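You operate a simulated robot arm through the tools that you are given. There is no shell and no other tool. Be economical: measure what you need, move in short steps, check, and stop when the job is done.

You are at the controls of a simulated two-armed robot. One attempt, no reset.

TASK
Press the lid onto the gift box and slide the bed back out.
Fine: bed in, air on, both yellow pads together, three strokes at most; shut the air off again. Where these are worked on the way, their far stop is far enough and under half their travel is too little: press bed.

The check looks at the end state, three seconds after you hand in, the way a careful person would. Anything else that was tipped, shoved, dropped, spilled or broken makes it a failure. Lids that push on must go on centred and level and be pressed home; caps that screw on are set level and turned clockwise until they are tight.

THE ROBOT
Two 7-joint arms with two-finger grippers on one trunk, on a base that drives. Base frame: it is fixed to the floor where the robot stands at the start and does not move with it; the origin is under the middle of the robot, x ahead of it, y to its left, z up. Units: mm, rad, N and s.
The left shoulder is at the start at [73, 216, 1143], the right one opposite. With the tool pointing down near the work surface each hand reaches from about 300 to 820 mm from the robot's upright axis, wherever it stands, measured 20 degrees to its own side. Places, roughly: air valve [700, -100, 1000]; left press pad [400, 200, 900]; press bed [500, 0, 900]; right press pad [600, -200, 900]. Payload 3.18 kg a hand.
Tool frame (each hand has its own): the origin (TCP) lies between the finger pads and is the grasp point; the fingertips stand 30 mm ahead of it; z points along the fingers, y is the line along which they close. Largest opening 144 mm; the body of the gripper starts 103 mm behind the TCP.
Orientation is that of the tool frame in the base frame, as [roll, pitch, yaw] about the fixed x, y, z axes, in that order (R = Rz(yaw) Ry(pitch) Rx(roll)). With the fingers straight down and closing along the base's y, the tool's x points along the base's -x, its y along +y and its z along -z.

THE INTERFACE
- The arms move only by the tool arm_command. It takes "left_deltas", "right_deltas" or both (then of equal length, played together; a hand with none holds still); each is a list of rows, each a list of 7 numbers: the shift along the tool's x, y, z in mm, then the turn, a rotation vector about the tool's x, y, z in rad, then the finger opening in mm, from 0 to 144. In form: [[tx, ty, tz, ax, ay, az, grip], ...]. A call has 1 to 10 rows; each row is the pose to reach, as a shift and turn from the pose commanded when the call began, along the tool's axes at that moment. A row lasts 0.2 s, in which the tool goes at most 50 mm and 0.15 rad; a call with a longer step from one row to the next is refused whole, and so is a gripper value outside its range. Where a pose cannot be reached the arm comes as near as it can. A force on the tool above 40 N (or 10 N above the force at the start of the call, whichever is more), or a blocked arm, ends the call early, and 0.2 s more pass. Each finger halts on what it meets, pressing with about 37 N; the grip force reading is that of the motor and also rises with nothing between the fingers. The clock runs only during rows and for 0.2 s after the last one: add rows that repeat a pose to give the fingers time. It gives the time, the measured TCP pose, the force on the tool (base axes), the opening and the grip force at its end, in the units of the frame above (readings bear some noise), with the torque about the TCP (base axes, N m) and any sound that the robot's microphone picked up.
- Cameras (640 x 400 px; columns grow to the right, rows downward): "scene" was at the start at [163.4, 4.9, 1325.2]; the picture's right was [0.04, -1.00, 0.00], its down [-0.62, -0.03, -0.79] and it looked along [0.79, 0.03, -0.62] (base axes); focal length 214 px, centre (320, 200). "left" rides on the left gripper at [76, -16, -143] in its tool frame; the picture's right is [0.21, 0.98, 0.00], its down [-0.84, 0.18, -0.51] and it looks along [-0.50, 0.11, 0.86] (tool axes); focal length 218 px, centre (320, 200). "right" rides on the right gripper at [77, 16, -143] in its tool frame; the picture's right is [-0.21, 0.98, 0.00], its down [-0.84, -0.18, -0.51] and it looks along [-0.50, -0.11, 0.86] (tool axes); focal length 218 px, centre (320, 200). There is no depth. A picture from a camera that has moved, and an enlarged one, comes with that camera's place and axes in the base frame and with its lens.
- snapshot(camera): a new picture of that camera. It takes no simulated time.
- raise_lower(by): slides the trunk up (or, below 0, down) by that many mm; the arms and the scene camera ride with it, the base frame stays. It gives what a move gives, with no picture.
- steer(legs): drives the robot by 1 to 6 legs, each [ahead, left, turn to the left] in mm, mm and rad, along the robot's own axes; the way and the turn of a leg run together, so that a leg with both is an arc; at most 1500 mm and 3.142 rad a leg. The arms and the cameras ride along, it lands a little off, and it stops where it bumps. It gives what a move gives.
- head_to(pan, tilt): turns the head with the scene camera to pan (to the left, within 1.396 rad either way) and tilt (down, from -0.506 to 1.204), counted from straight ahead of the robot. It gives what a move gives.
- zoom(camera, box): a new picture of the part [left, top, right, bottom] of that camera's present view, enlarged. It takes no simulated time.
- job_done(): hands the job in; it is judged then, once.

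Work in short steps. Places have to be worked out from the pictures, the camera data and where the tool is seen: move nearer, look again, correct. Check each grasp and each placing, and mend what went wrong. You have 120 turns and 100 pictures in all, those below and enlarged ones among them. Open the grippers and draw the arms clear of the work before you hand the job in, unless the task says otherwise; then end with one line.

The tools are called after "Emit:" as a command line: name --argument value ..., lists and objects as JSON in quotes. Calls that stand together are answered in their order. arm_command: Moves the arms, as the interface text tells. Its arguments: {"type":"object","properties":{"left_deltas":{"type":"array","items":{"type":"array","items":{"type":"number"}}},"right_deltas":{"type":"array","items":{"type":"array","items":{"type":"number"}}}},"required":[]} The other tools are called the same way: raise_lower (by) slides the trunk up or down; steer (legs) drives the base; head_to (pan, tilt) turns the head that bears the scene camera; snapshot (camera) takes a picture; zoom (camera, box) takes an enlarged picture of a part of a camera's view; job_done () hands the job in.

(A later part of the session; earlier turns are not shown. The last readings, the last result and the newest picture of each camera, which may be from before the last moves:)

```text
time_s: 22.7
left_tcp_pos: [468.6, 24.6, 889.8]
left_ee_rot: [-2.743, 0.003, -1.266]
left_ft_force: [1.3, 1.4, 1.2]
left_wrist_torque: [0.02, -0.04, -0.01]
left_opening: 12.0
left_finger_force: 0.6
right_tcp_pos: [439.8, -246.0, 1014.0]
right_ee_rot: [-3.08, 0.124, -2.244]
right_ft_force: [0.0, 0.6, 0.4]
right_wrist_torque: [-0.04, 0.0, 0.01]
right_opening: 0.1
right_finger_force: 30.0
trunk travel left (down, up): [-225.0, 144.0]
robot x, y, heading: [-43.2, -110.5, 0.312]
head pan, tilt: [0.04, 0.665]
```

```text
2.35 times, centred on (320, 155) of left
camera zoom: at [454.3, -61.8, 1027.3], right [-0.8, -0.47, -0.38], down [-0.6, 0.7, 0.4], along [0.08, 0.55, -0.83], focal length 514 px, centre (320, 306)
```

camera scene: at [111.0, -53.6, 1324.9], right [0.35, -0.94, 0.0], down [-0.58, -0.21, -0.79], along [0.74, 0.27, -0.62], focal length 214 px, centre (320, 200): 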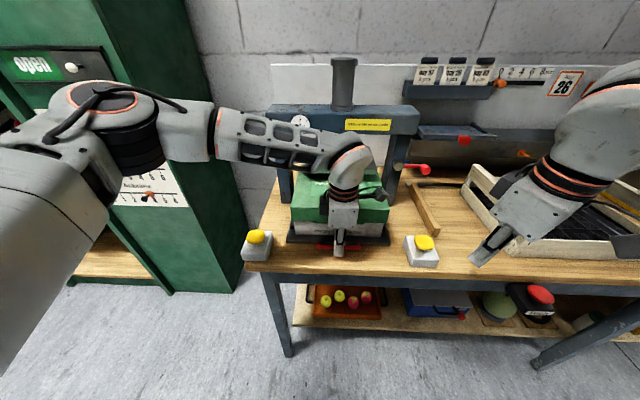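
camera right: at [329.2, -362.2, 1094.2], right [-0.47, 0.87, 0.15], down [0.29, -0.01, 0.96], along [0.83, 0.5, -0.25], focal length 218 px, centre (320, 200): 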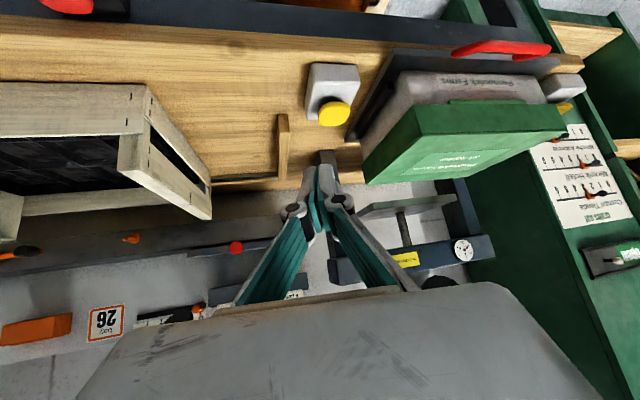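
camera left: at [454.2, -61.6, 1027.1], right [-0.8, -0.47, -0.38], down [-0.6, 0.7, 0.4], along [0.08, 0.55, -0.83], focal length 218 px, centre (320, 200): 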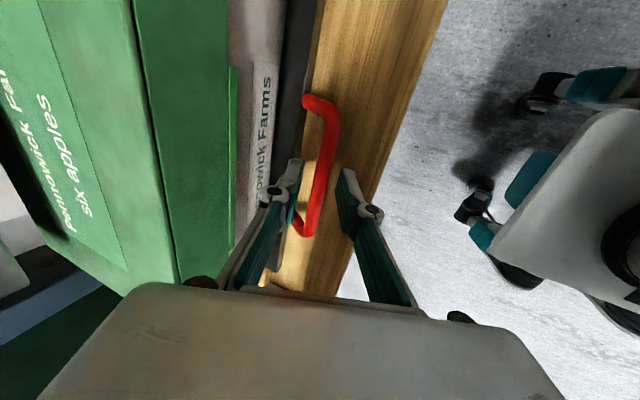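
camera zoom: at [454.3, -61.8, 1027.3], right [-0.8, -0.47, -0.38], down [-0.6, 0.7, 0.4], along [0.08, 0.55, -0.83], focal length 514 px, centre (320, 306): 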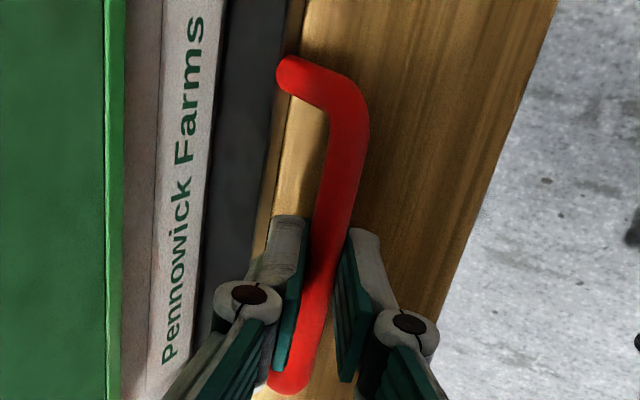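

Nearly touching at 12 mm opening. Grip to 9 and push on inward about 90 mm.

Emit:
arm_command --left_deltas '[[0, 0, 0, 0, 0, 0, 8], [0, -5, 2, 0, 0, 0, 8], [0, -13, 5.5, 0, 0, 0, 8], [0, -22, 9.3, 0, 0, 0, 8], [0, -32, 13.5, 0, 0, 0, 8], [0, -42, 17.7, 0, 0, 0, 8], [0, -52, 22, 0, 0, 0, 8], [0, -62, 26.2, 0, 0, 0, 8], [0, -72, 30.4, 0, 0, 0, 8], [0, -78, 33, 0, 0, 0, 8]]'

Emit:
snapshot --camera "scene"

```text
time_s: 24.9
left_tcp_pos: [550.5, 48.8, 890.1]
left_ee_rot: [-2.744, 0.002, -1.267]
left_ft_force: [-3.0, 3.0, -6.0]
left_wrist_torque: [0.42, 0.17, 0.59]
left_opening: 11.0
left_finger_force: 41.1
right_tcp_pos: [439.1, -246.3, 1014.5]
right_ee_rot: [-3.081, 0.123, -2.246]
right_ft_force: [0.6, -0.7, 0.2]
right_wrist_torque: [0.0, 0.02, 0.02]
right_opening: 0.1
right_finger_force: 30.2
trunk travel left (down, up): [-225.0, 144.0]
robot x, y, heading: [-45.8, -112.0, 0.319]
head pan, tilt: [0.04, 0.665]
```

```text
60 pictures are left
camera scene: at [110.0, -53.6, 1325.0], right [0.35, -0.94, 0.0], down [-0.58, -0.21, -0.79], along [0.74, 0.27, -0.62], focal length 214 px, centre (320, 200)
```

scene: 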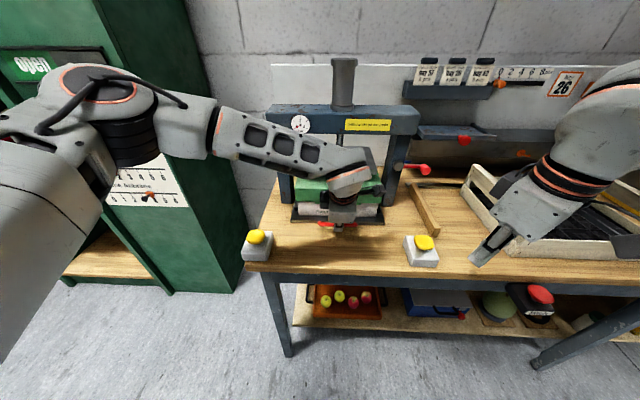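

No stop felt yet. I continue in steps of about 8 mm per row until the far stop.

Emit:
arm_command --left_deltas '[[0, -5, 2, 0, 0, 0, 8], [0, -12, 5, 0, 0, 0, 8], [0, -19, 8, 0, 0, 0, 8], [0, -26, 11, 0, 0, 0, 8], [0, -33, 14, 0, 0, 0, 8], [0, -39, 16.4, 0, 0, 0, 8]]'

Emit:
zoom --camera "scene" --box '[250, 90, 430, 250]'

Emit:
snapshot --camera "left"

```text
time_s: 26.0
left_tcp_pos: [571.4, 56.7, 890.3]
left_ee_rot: [-2.76, 0.003, -1.265]
left_ft_force: [-15.8, 1.3, 10.3]
left_wrist_torque: [0.34, 0.41, 0.5]
left_opening: 11.1
left_finger_force: 41.0
right_tcp_pos: [436.9, -245.5, 1016.2]
right_ee_rot: [-3.079, 0.127, -2.243]
right_ft_force: [0.6, -0.1, -0.6]
right_wrist_torque: [-0.03, 0.01, 0.01]
right_opening: 0.0
right_finger_force: 31.1
trunk travel left (down, up): [-225.0, 144.0]
robot x, y, heading: [-43.5, -110.6, 0.313]
head pan, tilt: [0.04, 0.665]
stopped in row 5 (left hand): the force on the tool passed its limit at 46 N (the readings are from after the stop); the commanded pose is now the measured one
```

```text
2.50 times, centred on (340, 170) of scene
camera zoom: at [106.4, -53.8, 1326.0], right [0.35, -0.94, 0.0], down [-0.58, -0.21, -0.79], along [0.74, 0.27, -0.62], focal length 536 px, centre (270, 275)
```

zoom: 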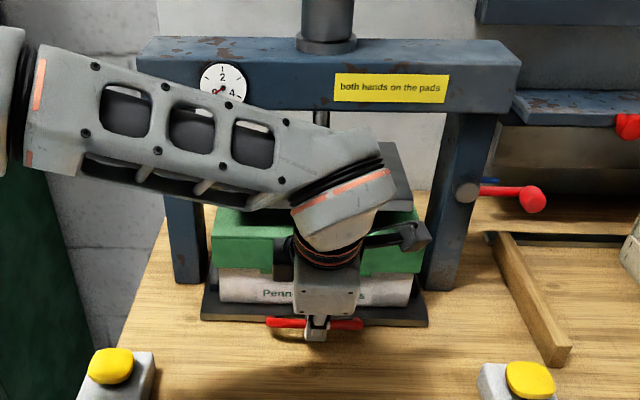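

```text
58 pictures are left
camera left: at [558.1, -29.0, 1027.8], right [-0.8, -0.47, -0.37], down [-0.59, 0.7, 0.41], along [0.06, 0.54, -0.84], focal length 218 px, centre (320, 200)
```

left: 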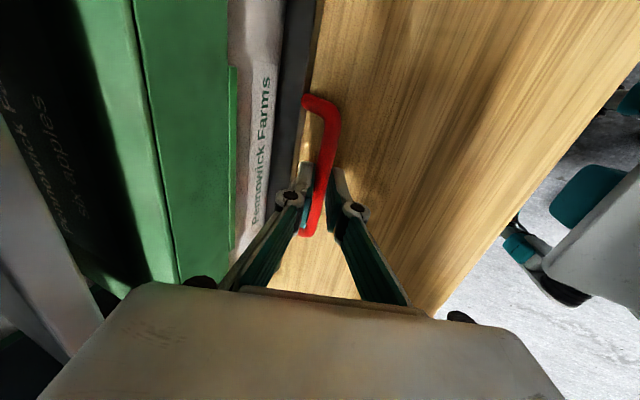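

Stopped at ~204 mm of travel with the wrist pushed outward, so it's the bed's far stop. I open and draw the hand out backward along its axis.

Emit:
arm_command --left_deltas '[[0, 0, 0, 0, 0, 0, 22], [0, 0, 0, 0, 0, 0, 30], [0, 0, -20, 0, 0, 0, 30], [0, 0, -60, 0, 0, 0, 30], [0, 0, -100, 0, 0, 0, 30], [0, 0, -140, 0, 0, 0, 30]]'

Emit:
arm_command --left_deltas '[[0, 40, 0, 0, 0, 0, 30], [0, 85, 0, 0, 0, 0, 15], [0, 130, 0, 0, 0, 0, 0]]'

Emit:
snapshot --camera "scene"

```text
time_s: 27.4
left_tcp_pos: [522.6, 41.1, 1022.2]
left_ee_rot: [-2.759, 0.004, -1.268]
left_ft_force: [0.2, -0.4, 0.9]
left_wrist_torque: [0.0, -0.03, 0.02]
left_opening: 29.7
left_finger_force: 0.0
right_tcp_pos: [437.2, -247.2, 1015.0]
right_ee_rot: [-3.079, 0.126, -2.242]
right_ft_force: [-0.4, -0.2, 1.5]
right_wrist_torque: [-0.02, 0.0, 0.0]
right_opening: 0.0
right_finger_force: 31.0
trunk travel left (down, up): [-225.0, 144.0]
robot x, y, heading: [-43.0, -106.1, 0.31]
head pan, tilt: [0.04, 0.665]
```

```text
time_s: 28.2
left_tcp_pos: [409.2, 3.1, 970.7]
left_ee_rot: [-2.757, 0.002, -1.266]
left_ft_force: [0.7, 0.2, 0.1]
left_wrist_torque: [0.0, -0.03, 0.01]
left_opening: 0.0
left_finger_force: 30.8
right_tcp_pos: [437.1, -245.8, 1014.5]
right_ee_rot: [-3.081, 0.125, -2.243]
right_ft_force: [0.0, -0.6, 0.5]
right_wrist_torque: [0.02, -0.02, 0.0]
right_opening: 0.1
right_finger_force: 30.9
trunk travel left (down, up): [-225.0, 144.0]
robot x, y, heading: [-45.6, -113.1, 0.312]
head pan, tilt: [0.04, 0.665]
```

```text
57 pictures are left
camera scene: at [108.4, -54.4, 1325.3], right [0.35, -0.94, 0.0], down [-0.58, -0.21, -0.79], along [0.74, 0.27, -0.62], focal length 214 px, centre (320, 200)
```

scene: 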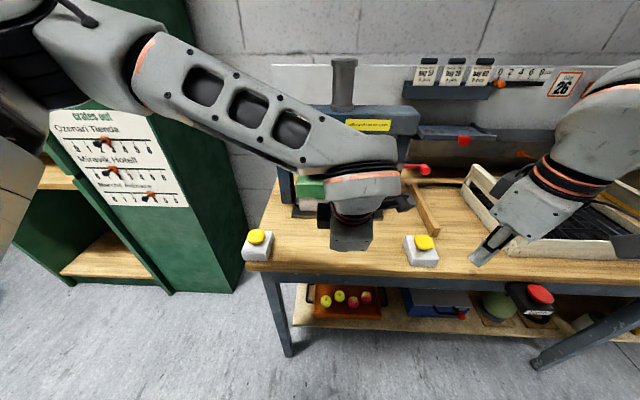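

I undo the tilt while moving left, then turn the wrist back, above the left pad.

Emit:
arm_command --left_deltas '[[-43, -5, -10, -0.1, 0, 0, 0], [-86, -15, -16, -0.2, 0, 0, 0], [-129, -30, -16, -0.3, 0, 0, 0], [-172, -50, -16, -0.385, 0, 0, 0], [-214, -67, -16, -0.385, 0, 0, 0]]'

Emit:
arm_command --left_deltas '[[0, 0, 0, 0, 0, 0.15, 0], [0, 0, 0, 0, 0, 0.3, 0], [0, 0, 0, 0, 0, 0.45, 0], [0, 0, 0, 0, 0, 0.6, 0], [0, 0, 0, 0, 0, 0.75, 0], [0, 0, 0, 0, 0, 0.9, 0], [0, 0, 0, 0, 0, 1.05, 0], [0, 0, 0, 0, 0, 1.2, 0], [0, 0, 0, 0, 0, 1.35, 0], [0, 0, 0, 0, 0, 1.5, 0]]'

Emit:
snapshot --camera "scene"

Emit:
zoom --camera "scene" --box '[250, 90, 430, 250]'

```text
time_s: 29.4
left_tcp_pos: [397.1, 225.5, 1011.3]
left_ee_rot: [3.141, 0.003, -1.268]
left_ft_force: [0.5, 0.8, -0.4]
left_wrist_torque: [-0.01, 0.05, -0.03]
left_opening: 0.0
left_finger_force: 31.0
right_tcp_pos: [437.1, -244.8, 1015.0]
right_ee_rot: [-3.078, 0.124, -2.243]
right_ft_force: [-1.2, 0.3, -0.2]
right_wrist_torque: [-0.03, -0.03, -0.02]
right_opening: 0.2
right_finger_force: 31.0
trunk travel left (down, up): [-225.0, 144.0]
robot x, y, heading: [-47.4, -108.9, 0.314]
head pan, tilt: [0.04, 0.665]
```

```text
time_s: 31.6
left_tcp_pos: [399.3, 225.5, 1008.5]
left_ee_rot: [3.138, 0.0, -2.77]
left_ft_force: [-0.3, -0.1, -0.4]
left_wrist_torque: [-0.01, 0.01, 0.01]
left_opening: 0.0
left_finger_force: 31.0
right_tcp_pos: [437.9, -246.2, 1014.8]
right_ee_rot: [-3.081, 0.124, -2.243]
right_ft_force: [-0.5, 0.4, 0.4]
right_wrist_torque: [0.0, -0.01, -0.01]
right_opening: 0.4
right_finger_force: 30.5
trunk travel left (down, up): [-225.0, 144.0]
robot x, y, heading: [-47.2, -110.9, 0.315]
head pan, tilt: [0.04, 0.665]
```

```text
56 pictures are left
camera scene: at [109.0, -54.0, 1325.2], right [0.35, -0.94, 0.0], down [-0.58, -0.21, -0.79], along [0.74, 0.27, -0.62], focal length 214 px, centre (320, 200)
```

scene: 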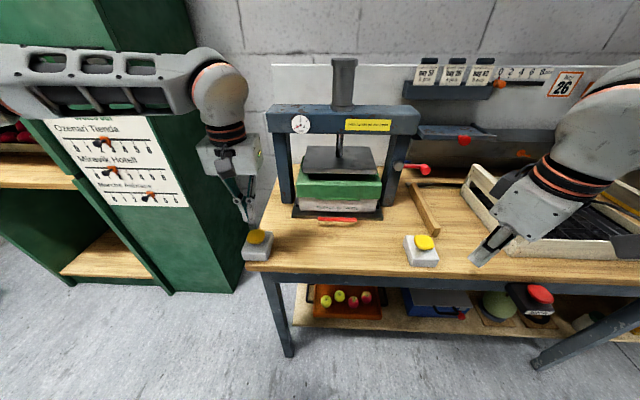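

```text
2.50 times, centred on (340, 170) of scene
camera zoom: at [109.0, -54.0, 1325.2], right [0.35, -0.94, 0.0], down [-0.58, -0.21, -0.79], along [0.74, 0.27, -0.62], focal length 536 px, centre (270, 275)
```

zoom: 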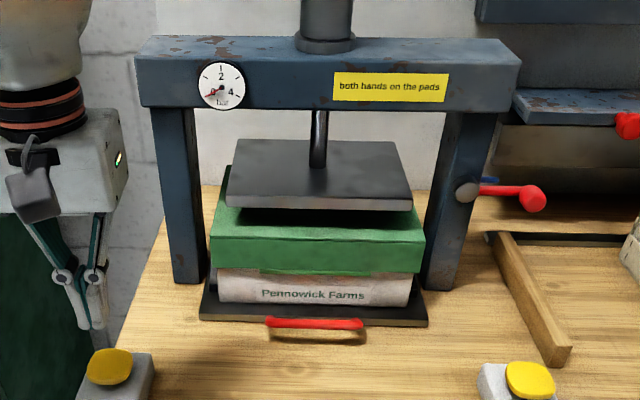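

The box is in under the platen, with the gauge at 0. Next I bring the right hand round to point horizontally at the valve, starting with a yaw correction.

Emit:
arm_command --right_deltas '[[0, 0, -20, -0.02, 0, 0.15, 0], [0, 0, -40, -0.04, 0, 0.3, 0], [0, 0, -60, -0.06, 0, 0.45, 0], [0, 0, -60, -0.06, 0, 0.587, 0]]'

Emit:
arm_command --right_deltas '[[-15, 4, 0, 0, -0.14, 0, 0], [-30, 8, 0, 0, -0.28, 0, 0], [-45, 12, 0, 0, -0.42, 0, 0], [-60, 16, 0, 0, -0.56, 0, 0], [-75, 20, 0, 0, -0.7, 0, 0], [-90, 24, 0, 0, -0.84, 0, 0], [-105, 28, 0, 0, -0.98, 0, 0], [-120, 32, 0, 0, -1.12, 0, 0], [-130, 36, 0, 0, -1.26, 0, 0], [-140, 40, 0, 0, -1.4, 0, 0]]'

Emit:
snapshot --camera "right"

Emit:
snapshot --camera "scene"

```text
refused: row 1 steps farther than a row can; nothing moved
```

```text
time_s: 34.0
left_tcp_pos: [398.2, 223.7, 1010.6]
left_ee_rot: [3.138, -0.002, -2.766]
left_ft_force: [-0.1, 0.2, 0.2]
left_wrist_torque: [0.1, -0.03, -0.02]
left_opening: 0.2
left_finger_force: 30.8
right_tcp_pos: [498.8, -58.0, 1193.3]
right_ee_rot: [-1.465, 1.258, -0.421]
right_ft_force: [0.1, -0.6, -0.1]
right_wrist_torque: [-0.02, 0.02, 0.04]
right_opening: 0.0
right_finger_force: 30.5
right hand out of reach, approached as far as the arm can: row 4, 5, 6, 7, 8, 9, 10
trunk travel left (down, up): [-225.0, 144.0]
robot x, y, heading: [-43.0, -105.5, 0.311]
head pan, tilt: [0.04, 0.665]
stopped in row 10 (right hand): the arm was blocked; the commanded pose is now the measured one
```

```text
54 pictures are left
camera right: at [435.3, -184.7, 1112.7], right [-0.86, 0.5, -0.1], down [-0.34, -0.42, 0.84], along [0.38, 0.76, 0.53], focal length 218 px, centre (320, 200)
```

right: 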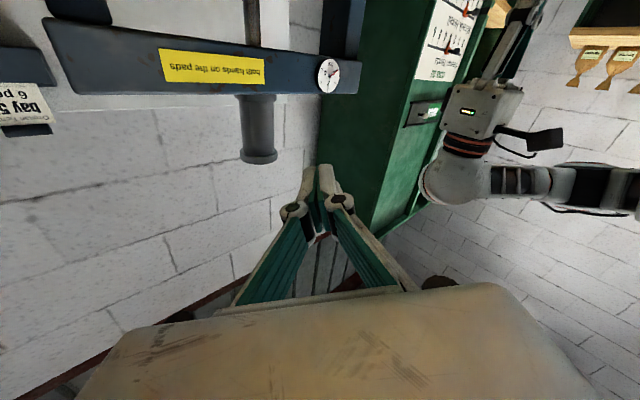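

```text
53 pictures are left
camera scene: at [109.0, -56.8, 1325.4], right [0.35, -0.94, 0.0], down [-0.58, -0.21, -0.79], along [0.74, 0.27, -0.62], focal length 214 px, centre (320, 200)
```

scene: 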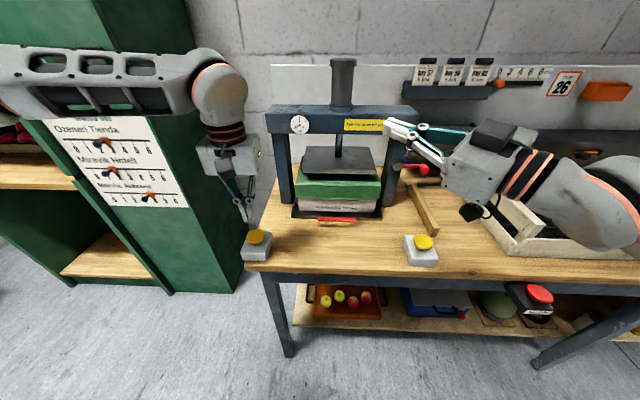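

That call ran on the old yaw because the first was refused; the arm reported blocked at the end. I check whether it touches the crate.

Emit:
zoom --camera "scene" --box '[390, 90, 640, 270]'

```text
2.22 times, centred on (515, 180) of scene
camera zoom: at [109.0, -56.8, 1325.4], right [0.35, -0.94, 0.0], down [-0.58, -0.21, -0.79], along [0.74, 0.27, -0.62], focal length 477 px, centre (-113, 244)
```

zoom: 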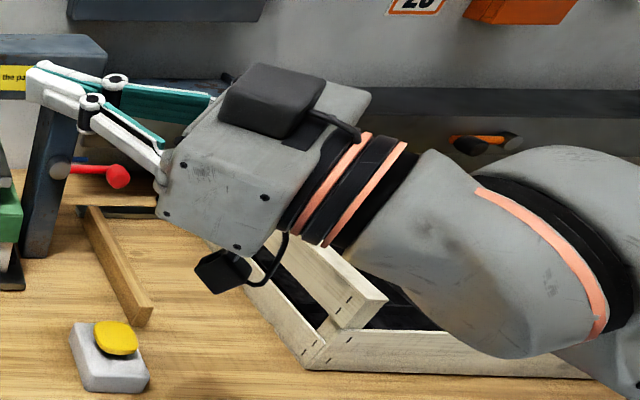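

No sign of contact with the crate; I bring the right hand to the wanted horizontal pose (fingers along the inward direction) near (560,-160,1080) in one smooth correction.

Emit:
arm_command --right_deltas '[[23, -11, -10, 0.121, 0.024, 0.048, 0], [46, -22, -20, 0.242, 0.048, 0.095, 0], [69, -32, -31, 0.363, 0.073, 0.142, 0], [92, -43, -41, 0.485, 0.097, 0.19, 0], [115, -54, -51, 0.606, 0.121, 0.238, 0], [137, -65, -62, 0.727, 0.145, 0.285, 0]]'

Emit:
snapshot --camera "scene"

```text
time_s: 35.4
left_tcp_pos: [398.4, 225.2, 1008.6]
left_ee_rot: [3.138, -0.002, -2.764]
left_ft_force: [-0.8, 0.3, -0.4]
left_wrist_torque: [0.01, -0.01, 0.01]
left_opening: 0.1
left_finger_force: 30.7
right_tcp_pos: [577.2, -229.1, 1063.2]
right_ee_rot: [-0.974, 1.538, -0.334]
right_ft_force: [-0.4, -0.2, 0.4]
right_wrist_torque: [0.02, 0.01, -0.02]
right_opening: 0.0
right_finger_force: 30.6
right hand out of reach, approached as far as the arm can: row 1, 2, 3, 4, 5, 6
trunk travel left (down, up): [-225.0, 144.0]
robot x, y, heading: [-45.6, -106.0, 0.313]
head pan, tilt: [0.04, 0.665]
```

```text
51 pictures are left
camera scene: at [108.5, -54.6, 1325.4], right [0.35, -0.94, 0.0], down [-0.58, -0.21, -0.79], along [0.74, 0.27, -0.62], focal length 214 px, centre (320, 200)
```

scene: 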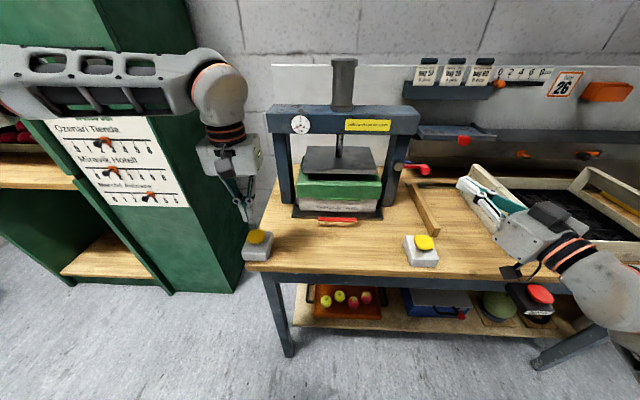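

Emit:
snapshot --camera "right"

Emit:
zoom --camera "scene" --box '[370, 110, 530, 240]'

```text
50 pictures are left
camera right: at [456.2, -302.8, 985.1], right [-0.59, 0.79, 0.18], down [-0.32, -0.44, 0.84], along [0.74, 0.44, 0.51], focal length 218 px, centre (320, 200)
```

right: 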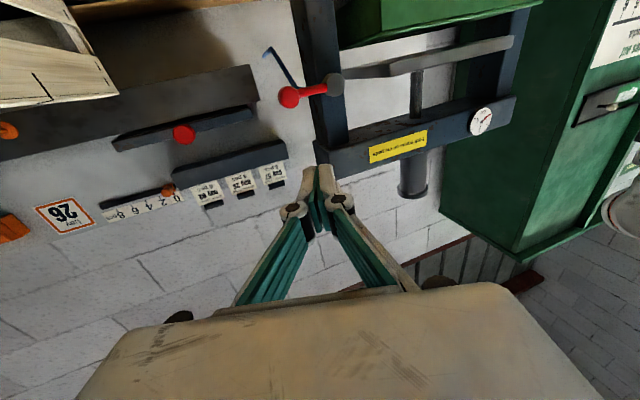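

```text
3.08 times, centred on (450, 175) of scene
camera zoom: at [108.5, -54.6, 1325.4], right [0.35, -0.94, 0.0], down [-0.58, -0.21, -0.79], along [0.74, 0.27, -0.62], focal length 660 px, centre (-80, 277)
```

zoom: 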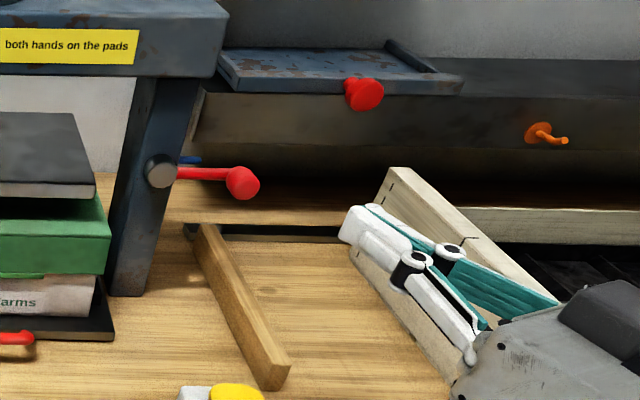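

Good triangulation: valve pivot (726,-79,1010), knob (729,-153,1009). I move the closed right fingers to just above the knob, tips a little past it.

Emit:
arm_command --right_deltas '[[-3, -15, 30, 0, 0, 0, 0], [-6, -30, 60, 0, 0, 0, 0], [-6, -30, 95, 0, 0, 0, 0], [-6, -30, 130, 0, 0, 0, 0], [-6, -30, 155, 0, 0, 0, 0]]'

Emit:
zoom --camera "scene" --box '[370, 110, 530, 240]'

Emit:
snapshot --camera "right"

```text
time_s: 36.6
left_tcp_pos: [397.7, 225.7, 1007.9]
left_ee_rot: [3.139, -0.004, -2.764]
left_ft_force: [-0.2, -0.1, -1.0]
left_wrist_torque: [0.02, 0.02, -0.01]
left_opening: 0.0
left_finger_force: 30.6
right_tcp_pos: [709.4, -166.4, 1071.4]
right_ee_rot: [-1.013, 1.541, -0.364]
right_ft_force: [-0.2, 0.1, -0.3]
right_wrist_torque: [0.02, 0.02, -0.03]
right_opening: 0.0
right_finger_force: 30.6
right hand out of reach, approached as far as the arm can: row 5
trunk travel left (down, up): [-225.0, 144.0]
robot x, y, heading: [-47.7, -108.1, 0.311]
head pan, tilt: [0.04, 0.665]
```

```text
3.08 times, centred on (450, 175) of scene
camera zoom: at [108.7, -54.1, 1325.3], right [0.35, -0.94, 0.0], down [-0.58, -0.21, -0.79], along [0.74, 0.27, -0.62], focal length 660 px, centre (-80, 277)
```

zoom: 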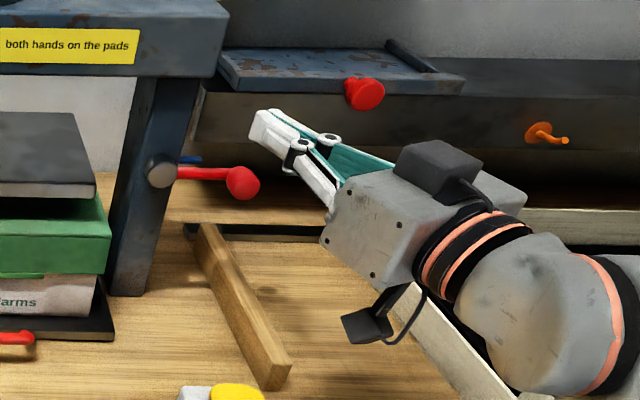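

```text
47 pictures are left
camera right: at [588.5, -242.4, 993.8], right [-0.6, 0.78, 0.18], down [-0.32, -0.44, 0.84], along [0.74, 0.44, 0.51], focal length 218 px, centre (320, 200)
```

right: 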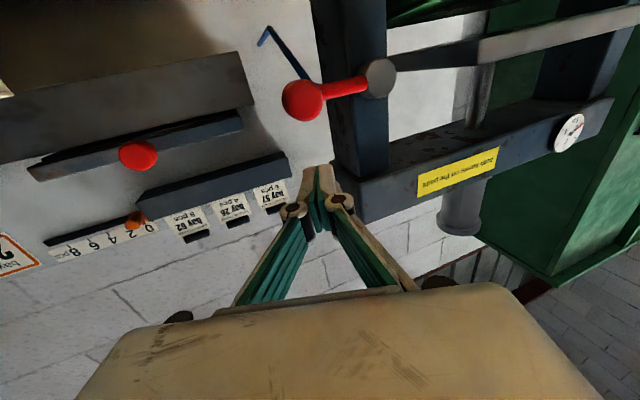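

The arm is near its reach limit, so I drive 40 mm closer (the hands stay above everything).

Emit:
steer --legs '[[40, 0, 0]]'

Emit:
snapshot --camera "right"

```text
time_s: 37.5
left_tcp_pos: [436.6, 237.8, 1008.4]
left_ee_rot: [3.138, -0.005, -2.765]
left_ft_force: [0.0, -0.8, -0.8]
left_wrist_torque: [0.01, 0.07, -0.01]
left_opening: 0.0
left_finger_force: 30.4
right_tcp_pos: [747.9, -155.4, 1071.5]
right_ee_rot: [-1.066, 1.544, -0.419]
right_ft_force: [1.2, 0.6, 0.1]
right_wrist_torque: [-0.01, -0.04, -0.01]
right_opening: 0.0
right_finger_force: 30.4
trunk travel left (down, up): [-225.0, 144.0]
robot x, y, heading: [-8.7, -94.1, 0.312]
head pan, tilt: [0.04, 0.665]
```

```text
46 pictures are left
camera right: at [626.4, -230.9, 992.7], right [-0.6, 0.78, 0.18], down [-0.32, -0.44, 0.84], along [0.74, 0.44, 0.51], focal length 218 px, centre (320, 200)
```

right: 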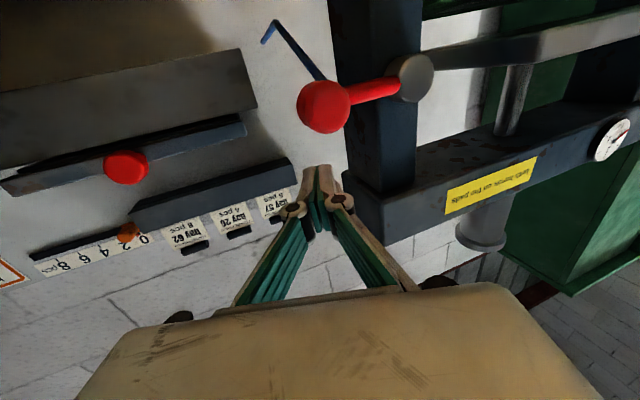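

I centre the fingers over the knob, pull back 22 mm and lower until just above it.

Emit:
arm_command --right_deltas '[[0, 10, -22, 0, 0, 0, 0], [0, 19, -22, 0, 0, 0, 0], [14, 19, -22, 0, 0, 0, 0], [26, 19, -22, 0, 0, 0, 0]]'

Emit:
zoom --camera "right" --box '[220, 50, 460, 250]'

Emit:
zoom --camera "scene" --box '[370, 110, 530, 240]'

```text
time_s: 38.5
left_tcp_pos: [434.7, 239.0, 1007.8]
left_ee_rot: [3.138, -0.003, -2.768]
left_ft_force: [-0.9, 0.0, 0.8]
left_wrist_torque: [-0.01, 0.0, 0.0]
left_opening: 0.1
left_finger_force: 31.2
right_tcp_pos: [722.2, -165.7, 1061.1]
right_ee_rot: [-1.018, 1.542, -0.362]
right_ft_force: [-0.7, 0.5, -0.4]
right_wrist_torque: [-0.01, 0.02, 0.01]
right_opening: 0.0
right_finger_force: 31.0
right hand out of reach, approached as far as the arm can: row 1, 2, 3, 4
trunk travel left (down, up): [-225.0, 144.0]
robot x, y, heading: [-9.0, -97.9, 0.312]
head pan, tilt: [0.04, 0.665]
```

```text
2.00 times, centred on (340, 150) of right
camera zoom: at [601.1, -240.8, 983.7], right [-0.6, 0.78, 0.19], down [-0.31, -0.44, 0.84], along [0.73, 0.45, 0.51], focal length 436 px, centre (280, 300)
```

zoom: 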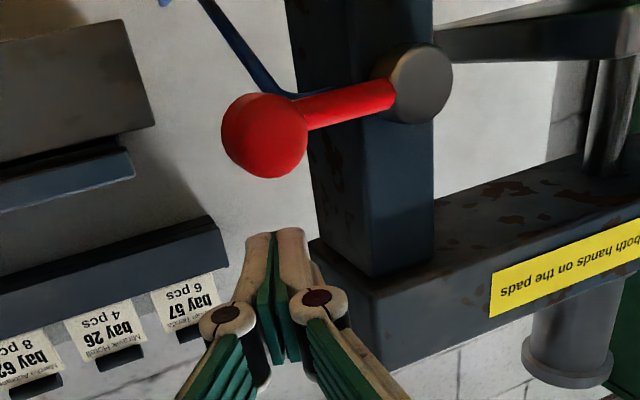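

```text
3.08 times, centred on (450, 175) of scene
camera zoom: at [146.2, -42.0, 1325.2], right [0.35, -0.94, 0.0], down [-0.58, -0.21, -0.79], along [0.74, 0.27, -0.62], focal length 660 px, centre (-80, 277)
```

zoom: 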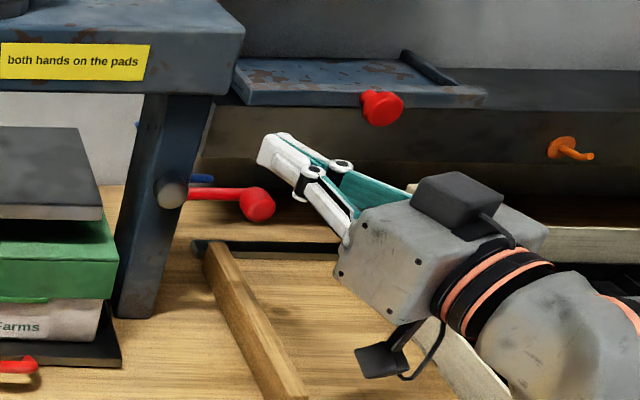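

The horizontal wrist pose is at a joint limit. I relax it by tilting the fingers 0.6 rad downward while placing them over the knob.

Emit:
arm_command --right_deltas '[[0, 3, 0, 0, 0.15, 0, 0], [0, 6, 0, 0, 0.3, 0, 0], [0, 8, 2, 0, 0.45, 0, 0], [0, 11, 5, 0, 0.6, 0, 0], [0, 11, 5, 0, 0.6, 0, 0]]'

Emit:
zoom --camera "right" --box '[220, 50, 460, 250]'

```text
time_s: 39.7
left_tcp_pos: [435.5, 238.3, 1009.3]
left_ee_rot: [3.138, -0.004, -2.767]
left_ft_force: [-0.5, -0.5, -0.3]
left_wrist_torque: [0.05, -0.01, 0.01]
left_opening: 0.0
left_finger_force: 30.6
right_tcp_pos: [720.3, -152.6, 1060.5]
right_ee_rot: [-3.096, 0.982, -2.457]
right_ft_force: [-0.1, -0.2, -0.4]
right_wrist_torque: [0.01, -0.01, 0.02]
right_opening: 0.0
right_finger_force: 30.2
right hand out of reach, approached as far as the arm can: row 1
trunk travel left (down, up): [-225.0, 144.0]
robot x, y, heading: [-9.7, -98.3, 0.309]
head pan, tilt: [0.04, 0.665]
```

```text
2.00 times, centred on (340, 150) of right
camera zoom: at [581.4, -237.9, 1077.0], right [-0.5, 0.85, 0.15], down [0.13, -0.1, 0.99], along [0.86, 0.51, -0.06], focal length 436 px, centre (280, 300)
```

zoom: 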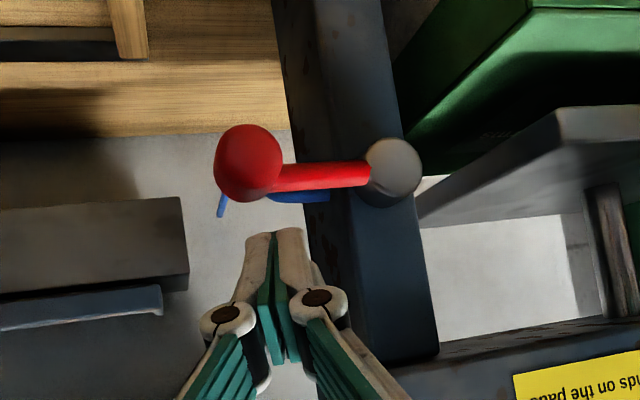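

The fingers are now right over the lever near the knob. I press down 30 mm gently to see whether the lever turns that way.

Emit:
arm_command --right_deltas '[[8.3, 0, 5.6, 0, 0, 0, 0], [14, 0, 9.4, 0, 0, 0, 0], [20, 0, 13.3, 0, 0, 0, 0], [25, 0, 16.7, 0, 0, 0, 0]]'

Emit:
zoom --camera "right" --box '[220, 50, 460, 250]'

```text
time_s: 40.7
left_tcp_pos: [433.8, 238.2, 1011.7]
left_ee_rot: [3.14, -0.001, -2.765]
left_ft_force: [0.1, 0.6, -0.4]
left_wrist_torque: [-0.02, 0.0, 0.0]
left_opening: 0.1
left_finger_force: 30.4
right_tcp_pos: [721.6, -153.1, 1044.8]
right_ee_rot: [-3.078, 1.008, -2.439]
right_ft_force: [7.6, 0.9, 40.1]
right_wrist_torque: [0.19, -0.85, -0.01]
right_opening: 0.0
right_finger_force: 30.9
trunk travel left (down, up): [-225.0, 144.0]
robot x, y, heading: [-8.6, -95.8, 0.312]
head pan, tilt: [0.04, 0.665]
```

```text
2.00 times, centred on (340, 150) of right
camera zoom: at [581.0, -237.9, 1056.1], right [-0.5, 0.85, 0.14], down [0.1, -0.11, 0.99], along [0.86, 0.51, -0.03], focal length 436 px, centre (280, 300)
```

zoom: 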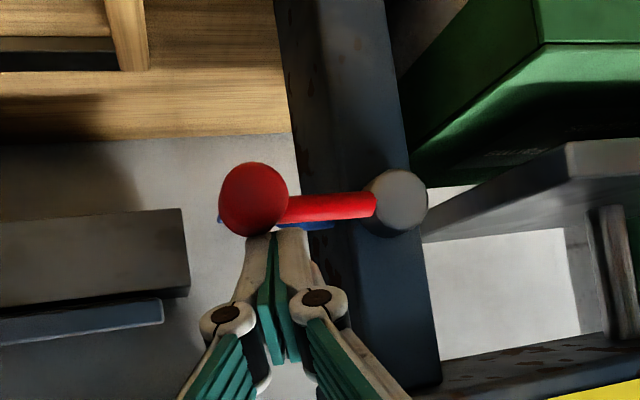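

The lever won't go down (40 N), so "on" must be upward. I lift off, go round the right side of the knob and under it.

Emit:
arm_command --right_deltas '[[-25, 0, -16.7, 0, 0, 0, 0], [-25, -25, -16.7, 0, 0, 0, 0], [-25, -50, -16.7, 0, 0, 0, 0], [10, -50, 6.7, 0, 0, 0, 0], [45, -50, 36, 0, 0, 0, 0]]'

Emit:
snapshot --camera "right"

```text
time_s: 41.9
left_tcp_pos: [434.6, 237.7, 1007.6]
left_ee_rot: [3.137, -0.003, -2.767]
left_ft_force: [-0.7, 0.2, -0.4]
left_wrist_torque: [0.01, 0.0, 0.0]
left_opening: 0.3
left_finger_force: 30.4
right_tcp_pos: [754.6, -190.1, 973.5]
right_ee_rot: [-3.095, 0.985, -2.456]
right_ft_force: [0.5, 0.6, 0.0]
right_wrist_torque: [0.01, -0.01, 0.04]
right_opening: 0.2
right_finger_force: 30.7
trunk travel left (down, up): [-225.0, 144.0]
robot x, y, heading: [-5.1, -93.8, 0.306]
head pan, tilt: [0.04, 0.665]
```

```text
41 pictures are left
camera right: at [615.9, -274.3, 988.2], right [-0.5, 0.85, 0.15], down [0.13, -0.1, 0.99], along [0.86, 0.51, -0.06], focal length 218 px, centre (320, 200)
```

right: 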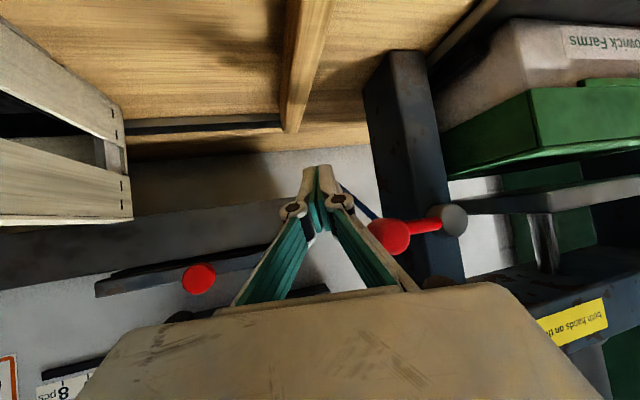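

Clear of the knob on its right and below. I slide left under the lever and lift a little.

Emit:
arm_command --right_deltas '[[0, 20, 0, 0, 0, 0, 0], [0, 40, 0, 0, 0, 0, 0], [0, 48, 0, 0, 0, 0, 0]]'

Emit:
snapshot --camera "right"

```text
time_s: 42.7
left_tcp_pos: [435.8, 237.6, 1008.1]
left_ee_rot: [3.139, -0.004, -2.767]
left_ft_force: [0.5, -0.5, 0.4]
left_wrist_torque: [0.02, -0.01, -0.04]
left_opening: 0.0
left_finger_force: 30.5
right_tcp_pos: [726.2, -152.2, 973.2]
right_ee_rot: [-3.097, 0.987, -2.455]
right_ft_force: [0.2, 0.2, -0.8]
right_wrist_torque: [0.01, 0.01, -0.01]
right_opening: 0.0
right_finger_force: 30.5
trunk travel left (down, up): [-225.0, 144.0]
robot x, y, heading: [-7.3, -96.1, 0.308]
head pan, tilt: [0.04, 0.665]
```

```text
40 pictures are left
camera right: at [587.9, -237.0, 989.4], right [-0.5, 0.85, 0.15], down [0.13, -0.1, 0.99], along [0.86, 0.51, -0.06], focal length 218 px, centre (320, 200)
```

right: 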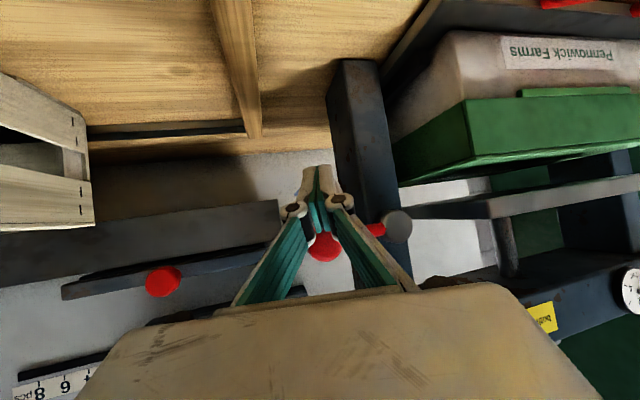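

Fingers are under the lever. I lift 48 mm to swing the lever upward and check.

Emit:
arm_command --right_deltas '[[-10, 0, -6.7, 0, 0, 0, 0], [-18, -1, -12, 0, 0, 0, 0], [-26, -3, -17.3, 0, 0, 0, 0], [-34, -4, -22.7, 0, 0, 0, 0], [-40, -5, -26.7, 0, 0, 0, 0]]'

Emit:
snapshot --camera "right"

Emit:
zoom --camera "scene" --box '[240, 80, 460, 230]'

```text
time_s: 43.9
left_tcp_pos: [434.9, 238.1, 1008.3]
left_ee_rot: [3.139, -0.003, -2.766]
left_ft_force: [-0.3, -0.6, -0.3]
left_wrist_torque: [-0.04, 0.0, 0.03]
left_opening: 0.0
left_finger_force: 30.7
right_tcp_pos: [728.0, -155.9, 1022.1]
right_ee_rot: [-3.097, 0.986, -2.455]
right_ft_force: [-1.2, 0.3, -1.6]
right_wrist_torque: [-0.01, -0.04, 0.0]
right_opening: 0.2
right_finger_force: 31.3
trunk travel left (down, up): [-225.0, 144.0]
robot x, y, heading: [-4.1, -95.6, 0.312]
head pan, tilt: [0.04, 0.665]
```

```text
39 pictures are left
camera right: at [589.6, -241.0, 1038.2], right [-0.5, 0.85, 0.15], down [0.13, -0.1, 0.99], along [0.86, 0.51, -0.06], focal length 218 px, centre (320, 200)
```

right: 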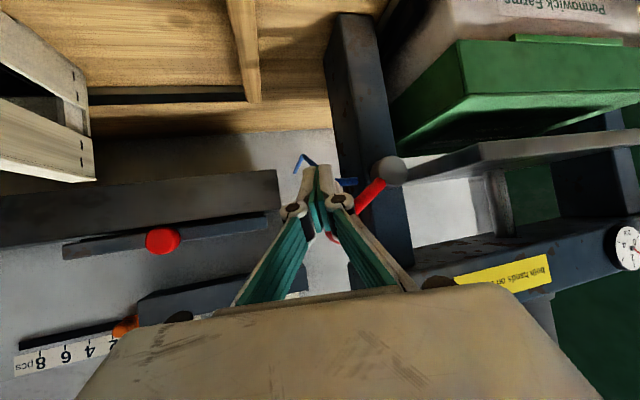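

```text
2.67 times, centred on (350, 155) of scene
camera zoom: at [146.1, -42.0, 1325.2], right [0.35, -0.94, 0.0], down [-0.58, -0.21, -0.79], along [0.74, 0.27, -0.62], focal length 572 px, centre (240, 320)
```

zoom: 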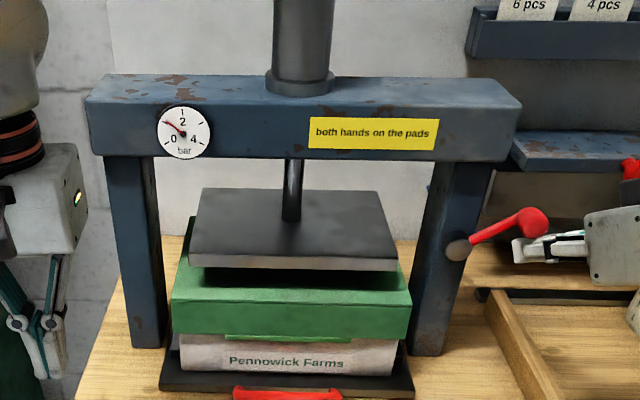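

The lever is swinging up and the gauge rises (about 1 bar). I continue along the arc to the end of its travel.

Emit:
arm_command --right_deltas '[[-8, 2, -4.5, 0, 0, 0, 0], [-15.4, 3.7, -8.5, 0, 0, 0, 0], [-23, 8, -11.5, 0, 0, 0, 0], [-30, 12, -14.4, 0, 0, 0, 0], [-37, 18, -16.5, 0, 0, 0, 0], [-44, 23.3, -18.5, 0, 0, 0, 0], [-50, 31, -18.6, 0, 0, 0, 0], [-55, 38, -18.6, 0, 0, 0, 0]]'

Emit:
zoom --camera "scene" --box '[240, 80, 460, 230]'

```text
time_s: 45.7
left_tcp_pos: [435.9, 238.4, 1009.0]
left_ee_rot: [3.138, -0.003, -2.767]
left_ft_force: [0.4, -0.1, -0.7]
left_wrist_torque: [0.0, -0.01, 0.0]
left_opening: 0.1
left_finger_force: 30.4
right_tcp_pos: [717.1, -115.5, 1079.0]
right_ee_rot: [-3.094, 0.987, -2.455]
right_ft_force: [1.5, -0.8, 0.1]
right_wrist_torque: [0.0, -0.01, -0.03]
right_opening: 0.0
right_finger_force: 30.9
trunk travel left (down, up): [-225.0, 144.0]
robot x, y, heading: [-8.7, -96.6, 0.308]
head pan, tilt: [0.04, 0.665]
```

```text
2.67 times, centred on (350, 155) of scene
camera zoom: at [146.2, -42.0, 1325.2], right [0.35, -0.94, 0.0], down [-0.58, -0.21, -0.79], along [0.74, 0.27, -0.62], focal length 572 px, centre (240, 320)
```

zoom: 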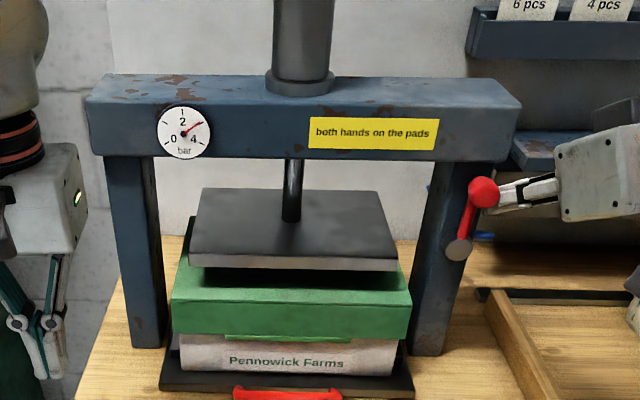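

Gauge at about 3 and lever almost vertical; a final nudge left to reach the stop.

Emit:
arm_command --right_deltas '[[-1.5, 5, 1, 0, 0, 0, 0], [-3, 9, 2, 0, 0, 0, 0], [-4.5, 14, 3.2, 0, 0, 0, 0], [-5, 18, 4.2, 0, 0, 0, 0]]'

Emit:
zoom --camera "scene" --box '[240, 80, 460, 230]'

```text
time_s: 46.7
left_tcp_pos: [436.9, 236.4, 1008.4]
left_ee_rot: [3.137, -0.004, -2.77]
left_ft_force: [0.8, 1.1, -0.5]
left_wrist_torque: [-0.04, 0.0, 0.03]
left_opening: 0.0
left_finger_force: 30.2
right_tcp_pos: [715.8, -111.1, 1077.4]
right_ee_rot: [-3.095, 0.983, -2.48]
right_ft_force: [1.0, -16.7, -1.4]
right_wrist_torque: [-0.02, 0.03, -0.01]
right_opening: 0.0
right_finger_force: 30.3
trunk travel left (down, up): [-225.0, 144.0]
robot x, y, heading: [-10.2, -97.3, 0.307]
head pan, tilt: [0.04, 0.665]
stopped in row 4 (right hand): the force on the tool passed its limit at 43 N (the readings are from after the stop); the commanded pose is now the measured one
```

```text
2.67 times, centred on (350, 155) of scene
camera zoom: at [145.9, -43.7, 1325.2], right [0.34, -0.94, 0.0], down [-0.58, -0.21, -0.79], along [0.74, 0.27, -0.62], focal length 572 px, centre (240, 320)
```

zoom: 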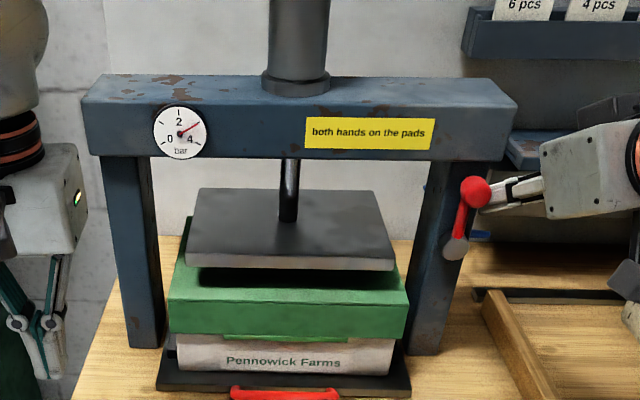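

Air is on at ~3 bar with the lever at its stop. I withdraw the right hand to the right and back, and set the left hand over its pad.

Emit:
arm_command --left_deltas '[[20, 1, 0, 0, 0, 0, 0], [41, 2, 0, 0, 0, 0, 0], [41, 2, 0, 0, 0, 0, 0], [41, 2, 0, 0, 0, 0, 0], [41, 2, 0, 0, 0, 0, 0], [41, 2, 0, 0, 0, 0, 0], [41, 2, 0, 0, 0, 0, 0], [41, 2, 0, 0, 0, 0, 0]]' --right_deltas '[[0, -25, 0, 0, 0, 0, 0], [0, -30, -40, 0, 0, 0, 0], [0, -10, -80, 0, 0.14, 0, 0], [20, 20, -115, 0, 0.28, 0, 0], [50, 45, -115, 0, 0.42, 0, 0], [80, 70, -115, 0, 0.56, 0, 0], [120, 76, -114, 0, 0.7, 0, 0], [150, 76, -113, 0, 0.84, 0, 0]]'

Emit:
snapshot --camera "scene"

Emit:
snapshot --camera "right"

Emit:
snapshot --camera "left"

```text
refused: row 4 steps farther than a row can; nothing moved
```

```text
35 pictures are left
camera scene: at [145.9, -43.7, 1325.2], right [0.34, -0.94, 0.0], down [-0.58, -0.21, -0.79], along [0.74, 0.27, -0.62], focal length 214 px, centre (320, 200)
```

scene: 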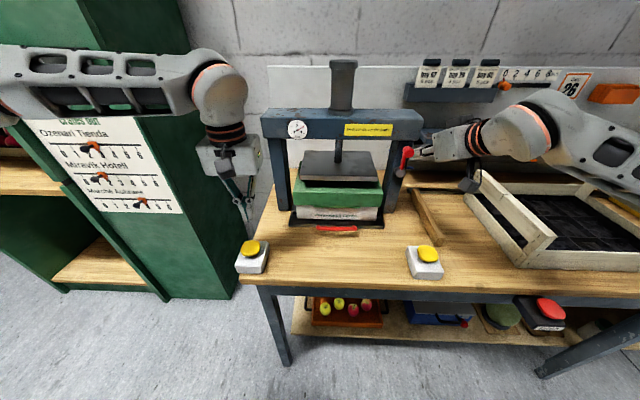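

```text
34 pictures are left
camera right: at [576.0, -192.2, 1095.0], right [-0.48, 0.87, 0.15], down [0.13, -0.1, 0.99], along [0.87, 0.49, -0.06], focal length 218 px, centre (320, 200)
```

right: 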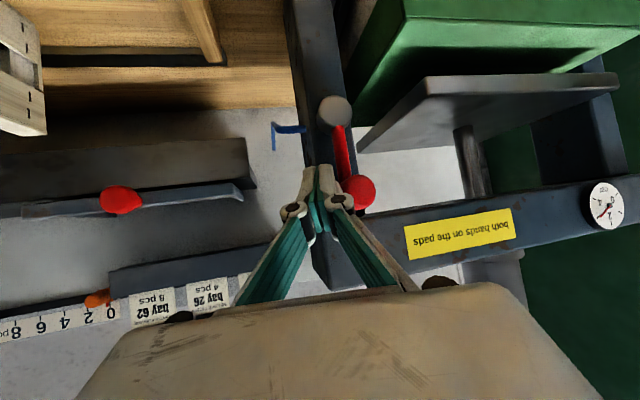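

```text
33 pictures are left
camera left: at [372.2, 191.3, 1150.8], right [-0.55, 0.84, 0.0], down [0.72, 0.47, 0.51], along [0.42, 0.28, -0.86], focal length 218 px, centre (320, 200)
```

left: 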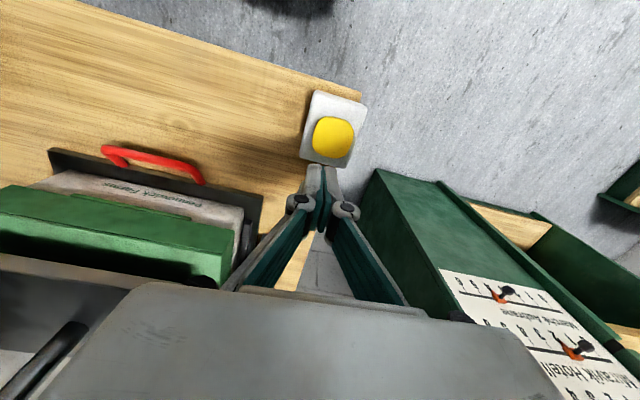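

Refined from several views: pad tops at about z 897, left (414,240), right (549,-181). I resend the withdrawal with smaller steps.

Emit:
arm_command --left_deltas '[[10, 6, 0, 0, 0, 0, 0], [20, 12, 0, 0, 0, 0, 0], [20, 12, 0, 0, 0, 0, 0], [20, 12, 0, 0, 0, 0, 0], [20, 12, 0, 0, 0, 0, 0], [20, 12, 0, 0, 0, 0, 0], [20, 12, 0, 0, 0, 0, 0], [20, 12, 0, 0, 0, 0, 0], [20, 12, 0, 0, 0, 0, 0]]' --right_deltas '[[0, -25, 0, 0, 0, 0, 0], [0, -30, -40, 0, 0, 0, 0], [0, -15, -80, 0, 0.14, 0, 0], [20, 5, -103, 0, 0.28, 0, 0], [50, 25, -103, 0, 0.42, 0, 0], [80, 40, -103, 0, 0.56, 0, 0], [115, 47, -103, 0, 0.7, 0, 0], [150, 47, -103, 0, 0.84, 0, 0], [161, 47, -103, 0, 0.97, 0, 0]]'

```text
time_s: 48.7
left_tcp_pos: [413.5, 240.4, 1007.6]
left_ee_rot: [3.139, -0.003, -2.769]
left_ft_force: [-0.4, -0.1, 0.9]
left_wrist_torque: [0.0, 0.04, 0.0]
left_opening: 0.0
left_finger_force: 31.0
right_tcp_pos: [549.7, -171.3, 999.5]
right_ee_rot: [-3.117, 0.012, -2.509]
right_ft_force: [1.0, -0.2, 0.4]
right_wrist_torque: [0.04, -0.03, -0.04]
right_opening: 0.0
right_finger_force: 30.7
trunk travel left (down, up): [-225.0, 144.0]
robot x, y, heading: [-8.1, -93.9, 0.309]
head pan, tilt: [0.04, 0.665]
```

Both are above their pads; a small correction for the right, lower both to tips ~20 mm above the pads, and look.

Emit:
arm_command --left_deltas '[[0, 0, 30, 0, 0, 0, 0], [0, 0, 55, 0, 0, 0, 0]]' --right_deltas '[[6.5, -7.7, 25, 0, 0, 0, 0], [6.5, -7.7, 47, 0, 0, 0, 0]]'

Emit:
snapshot --camera "right"

Emit:
snapshot --camera "left"

Emit:
zoom --camera "scene" --box '[220, 140, 460, 290]'

```text
time_s: 49.3
left_tcp_pos: [415.5, 241.3, 953.1]
left_ee_rot: [3.14, -0.002, -2.769]
left_ft_force: [-0.3, 0.1, 0.4]
left_wrist_torque: [-0.03, -0.02, 0.02]
left_opening: 0.0
left_finger_force: 30.9
right_tcp_pos: [549.8, -182.1, 951.0]
right_ee_rot: [-3.117, 0.011, -2.511]
right_ft_force: [0.2, -0.6, -0.2]
right_wrist_torque: [-0.01, 0.0, 0.02]
right_opening: 0.2
right_finger_force: 30.8
trunk travel left (down, up): [-225.0, 144.0]
robot x, y, heading: [-7.0, -96.5, 0.313]
head pan, tilt: [0.04, 0.665]
```

```text
32 pictures are left
camera right: at [474.2, -214.2, 1094.0], right [-0.41, 0.91, -0.02], down [0.77, 0.36, 0.52], along [0.48, 0.2, -0.85], focal length 218 px, centre (320, 200)
```

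right: 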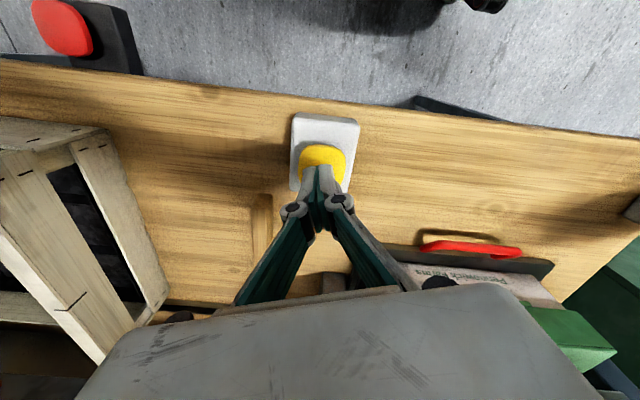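

```text
31 pictures are left
camera left: at [350.7, 196.7, 1094.8], right [-0.55, 0.84, 0.0], down [0.72, 0.47, 0.51], along [0.42, 0.28, -0.86], focal length 218 px, centre (320, 200)
```

left: 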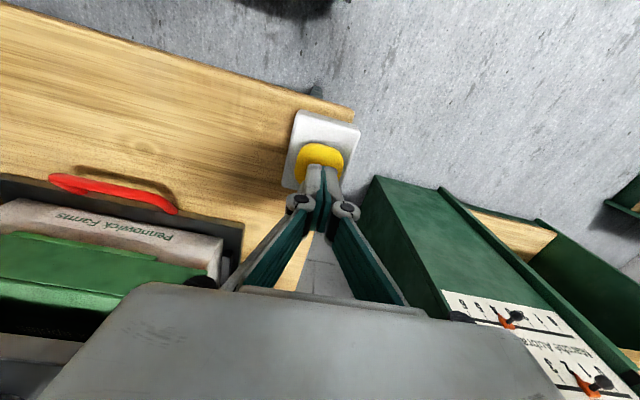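

```text
2.67 times, centred on (340, 215) of scene
camera zoom: at [146.7, -42.7, 1325.1], right [0.34, -0.94, 0.0], down [-0.58, -0.21, -0.79], along [0.74, 0.27, -0.62], focal length 572 px, centre (267, 160)
```

zoom: 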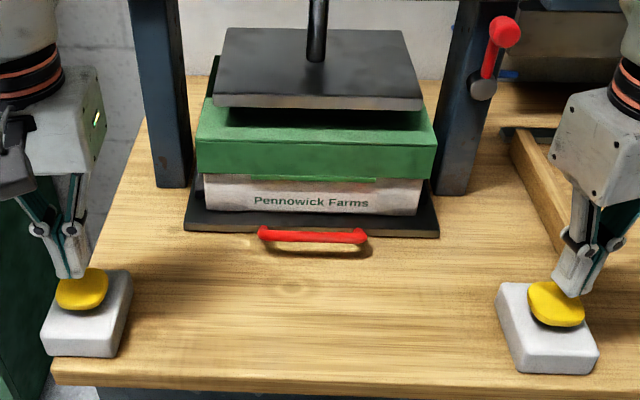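

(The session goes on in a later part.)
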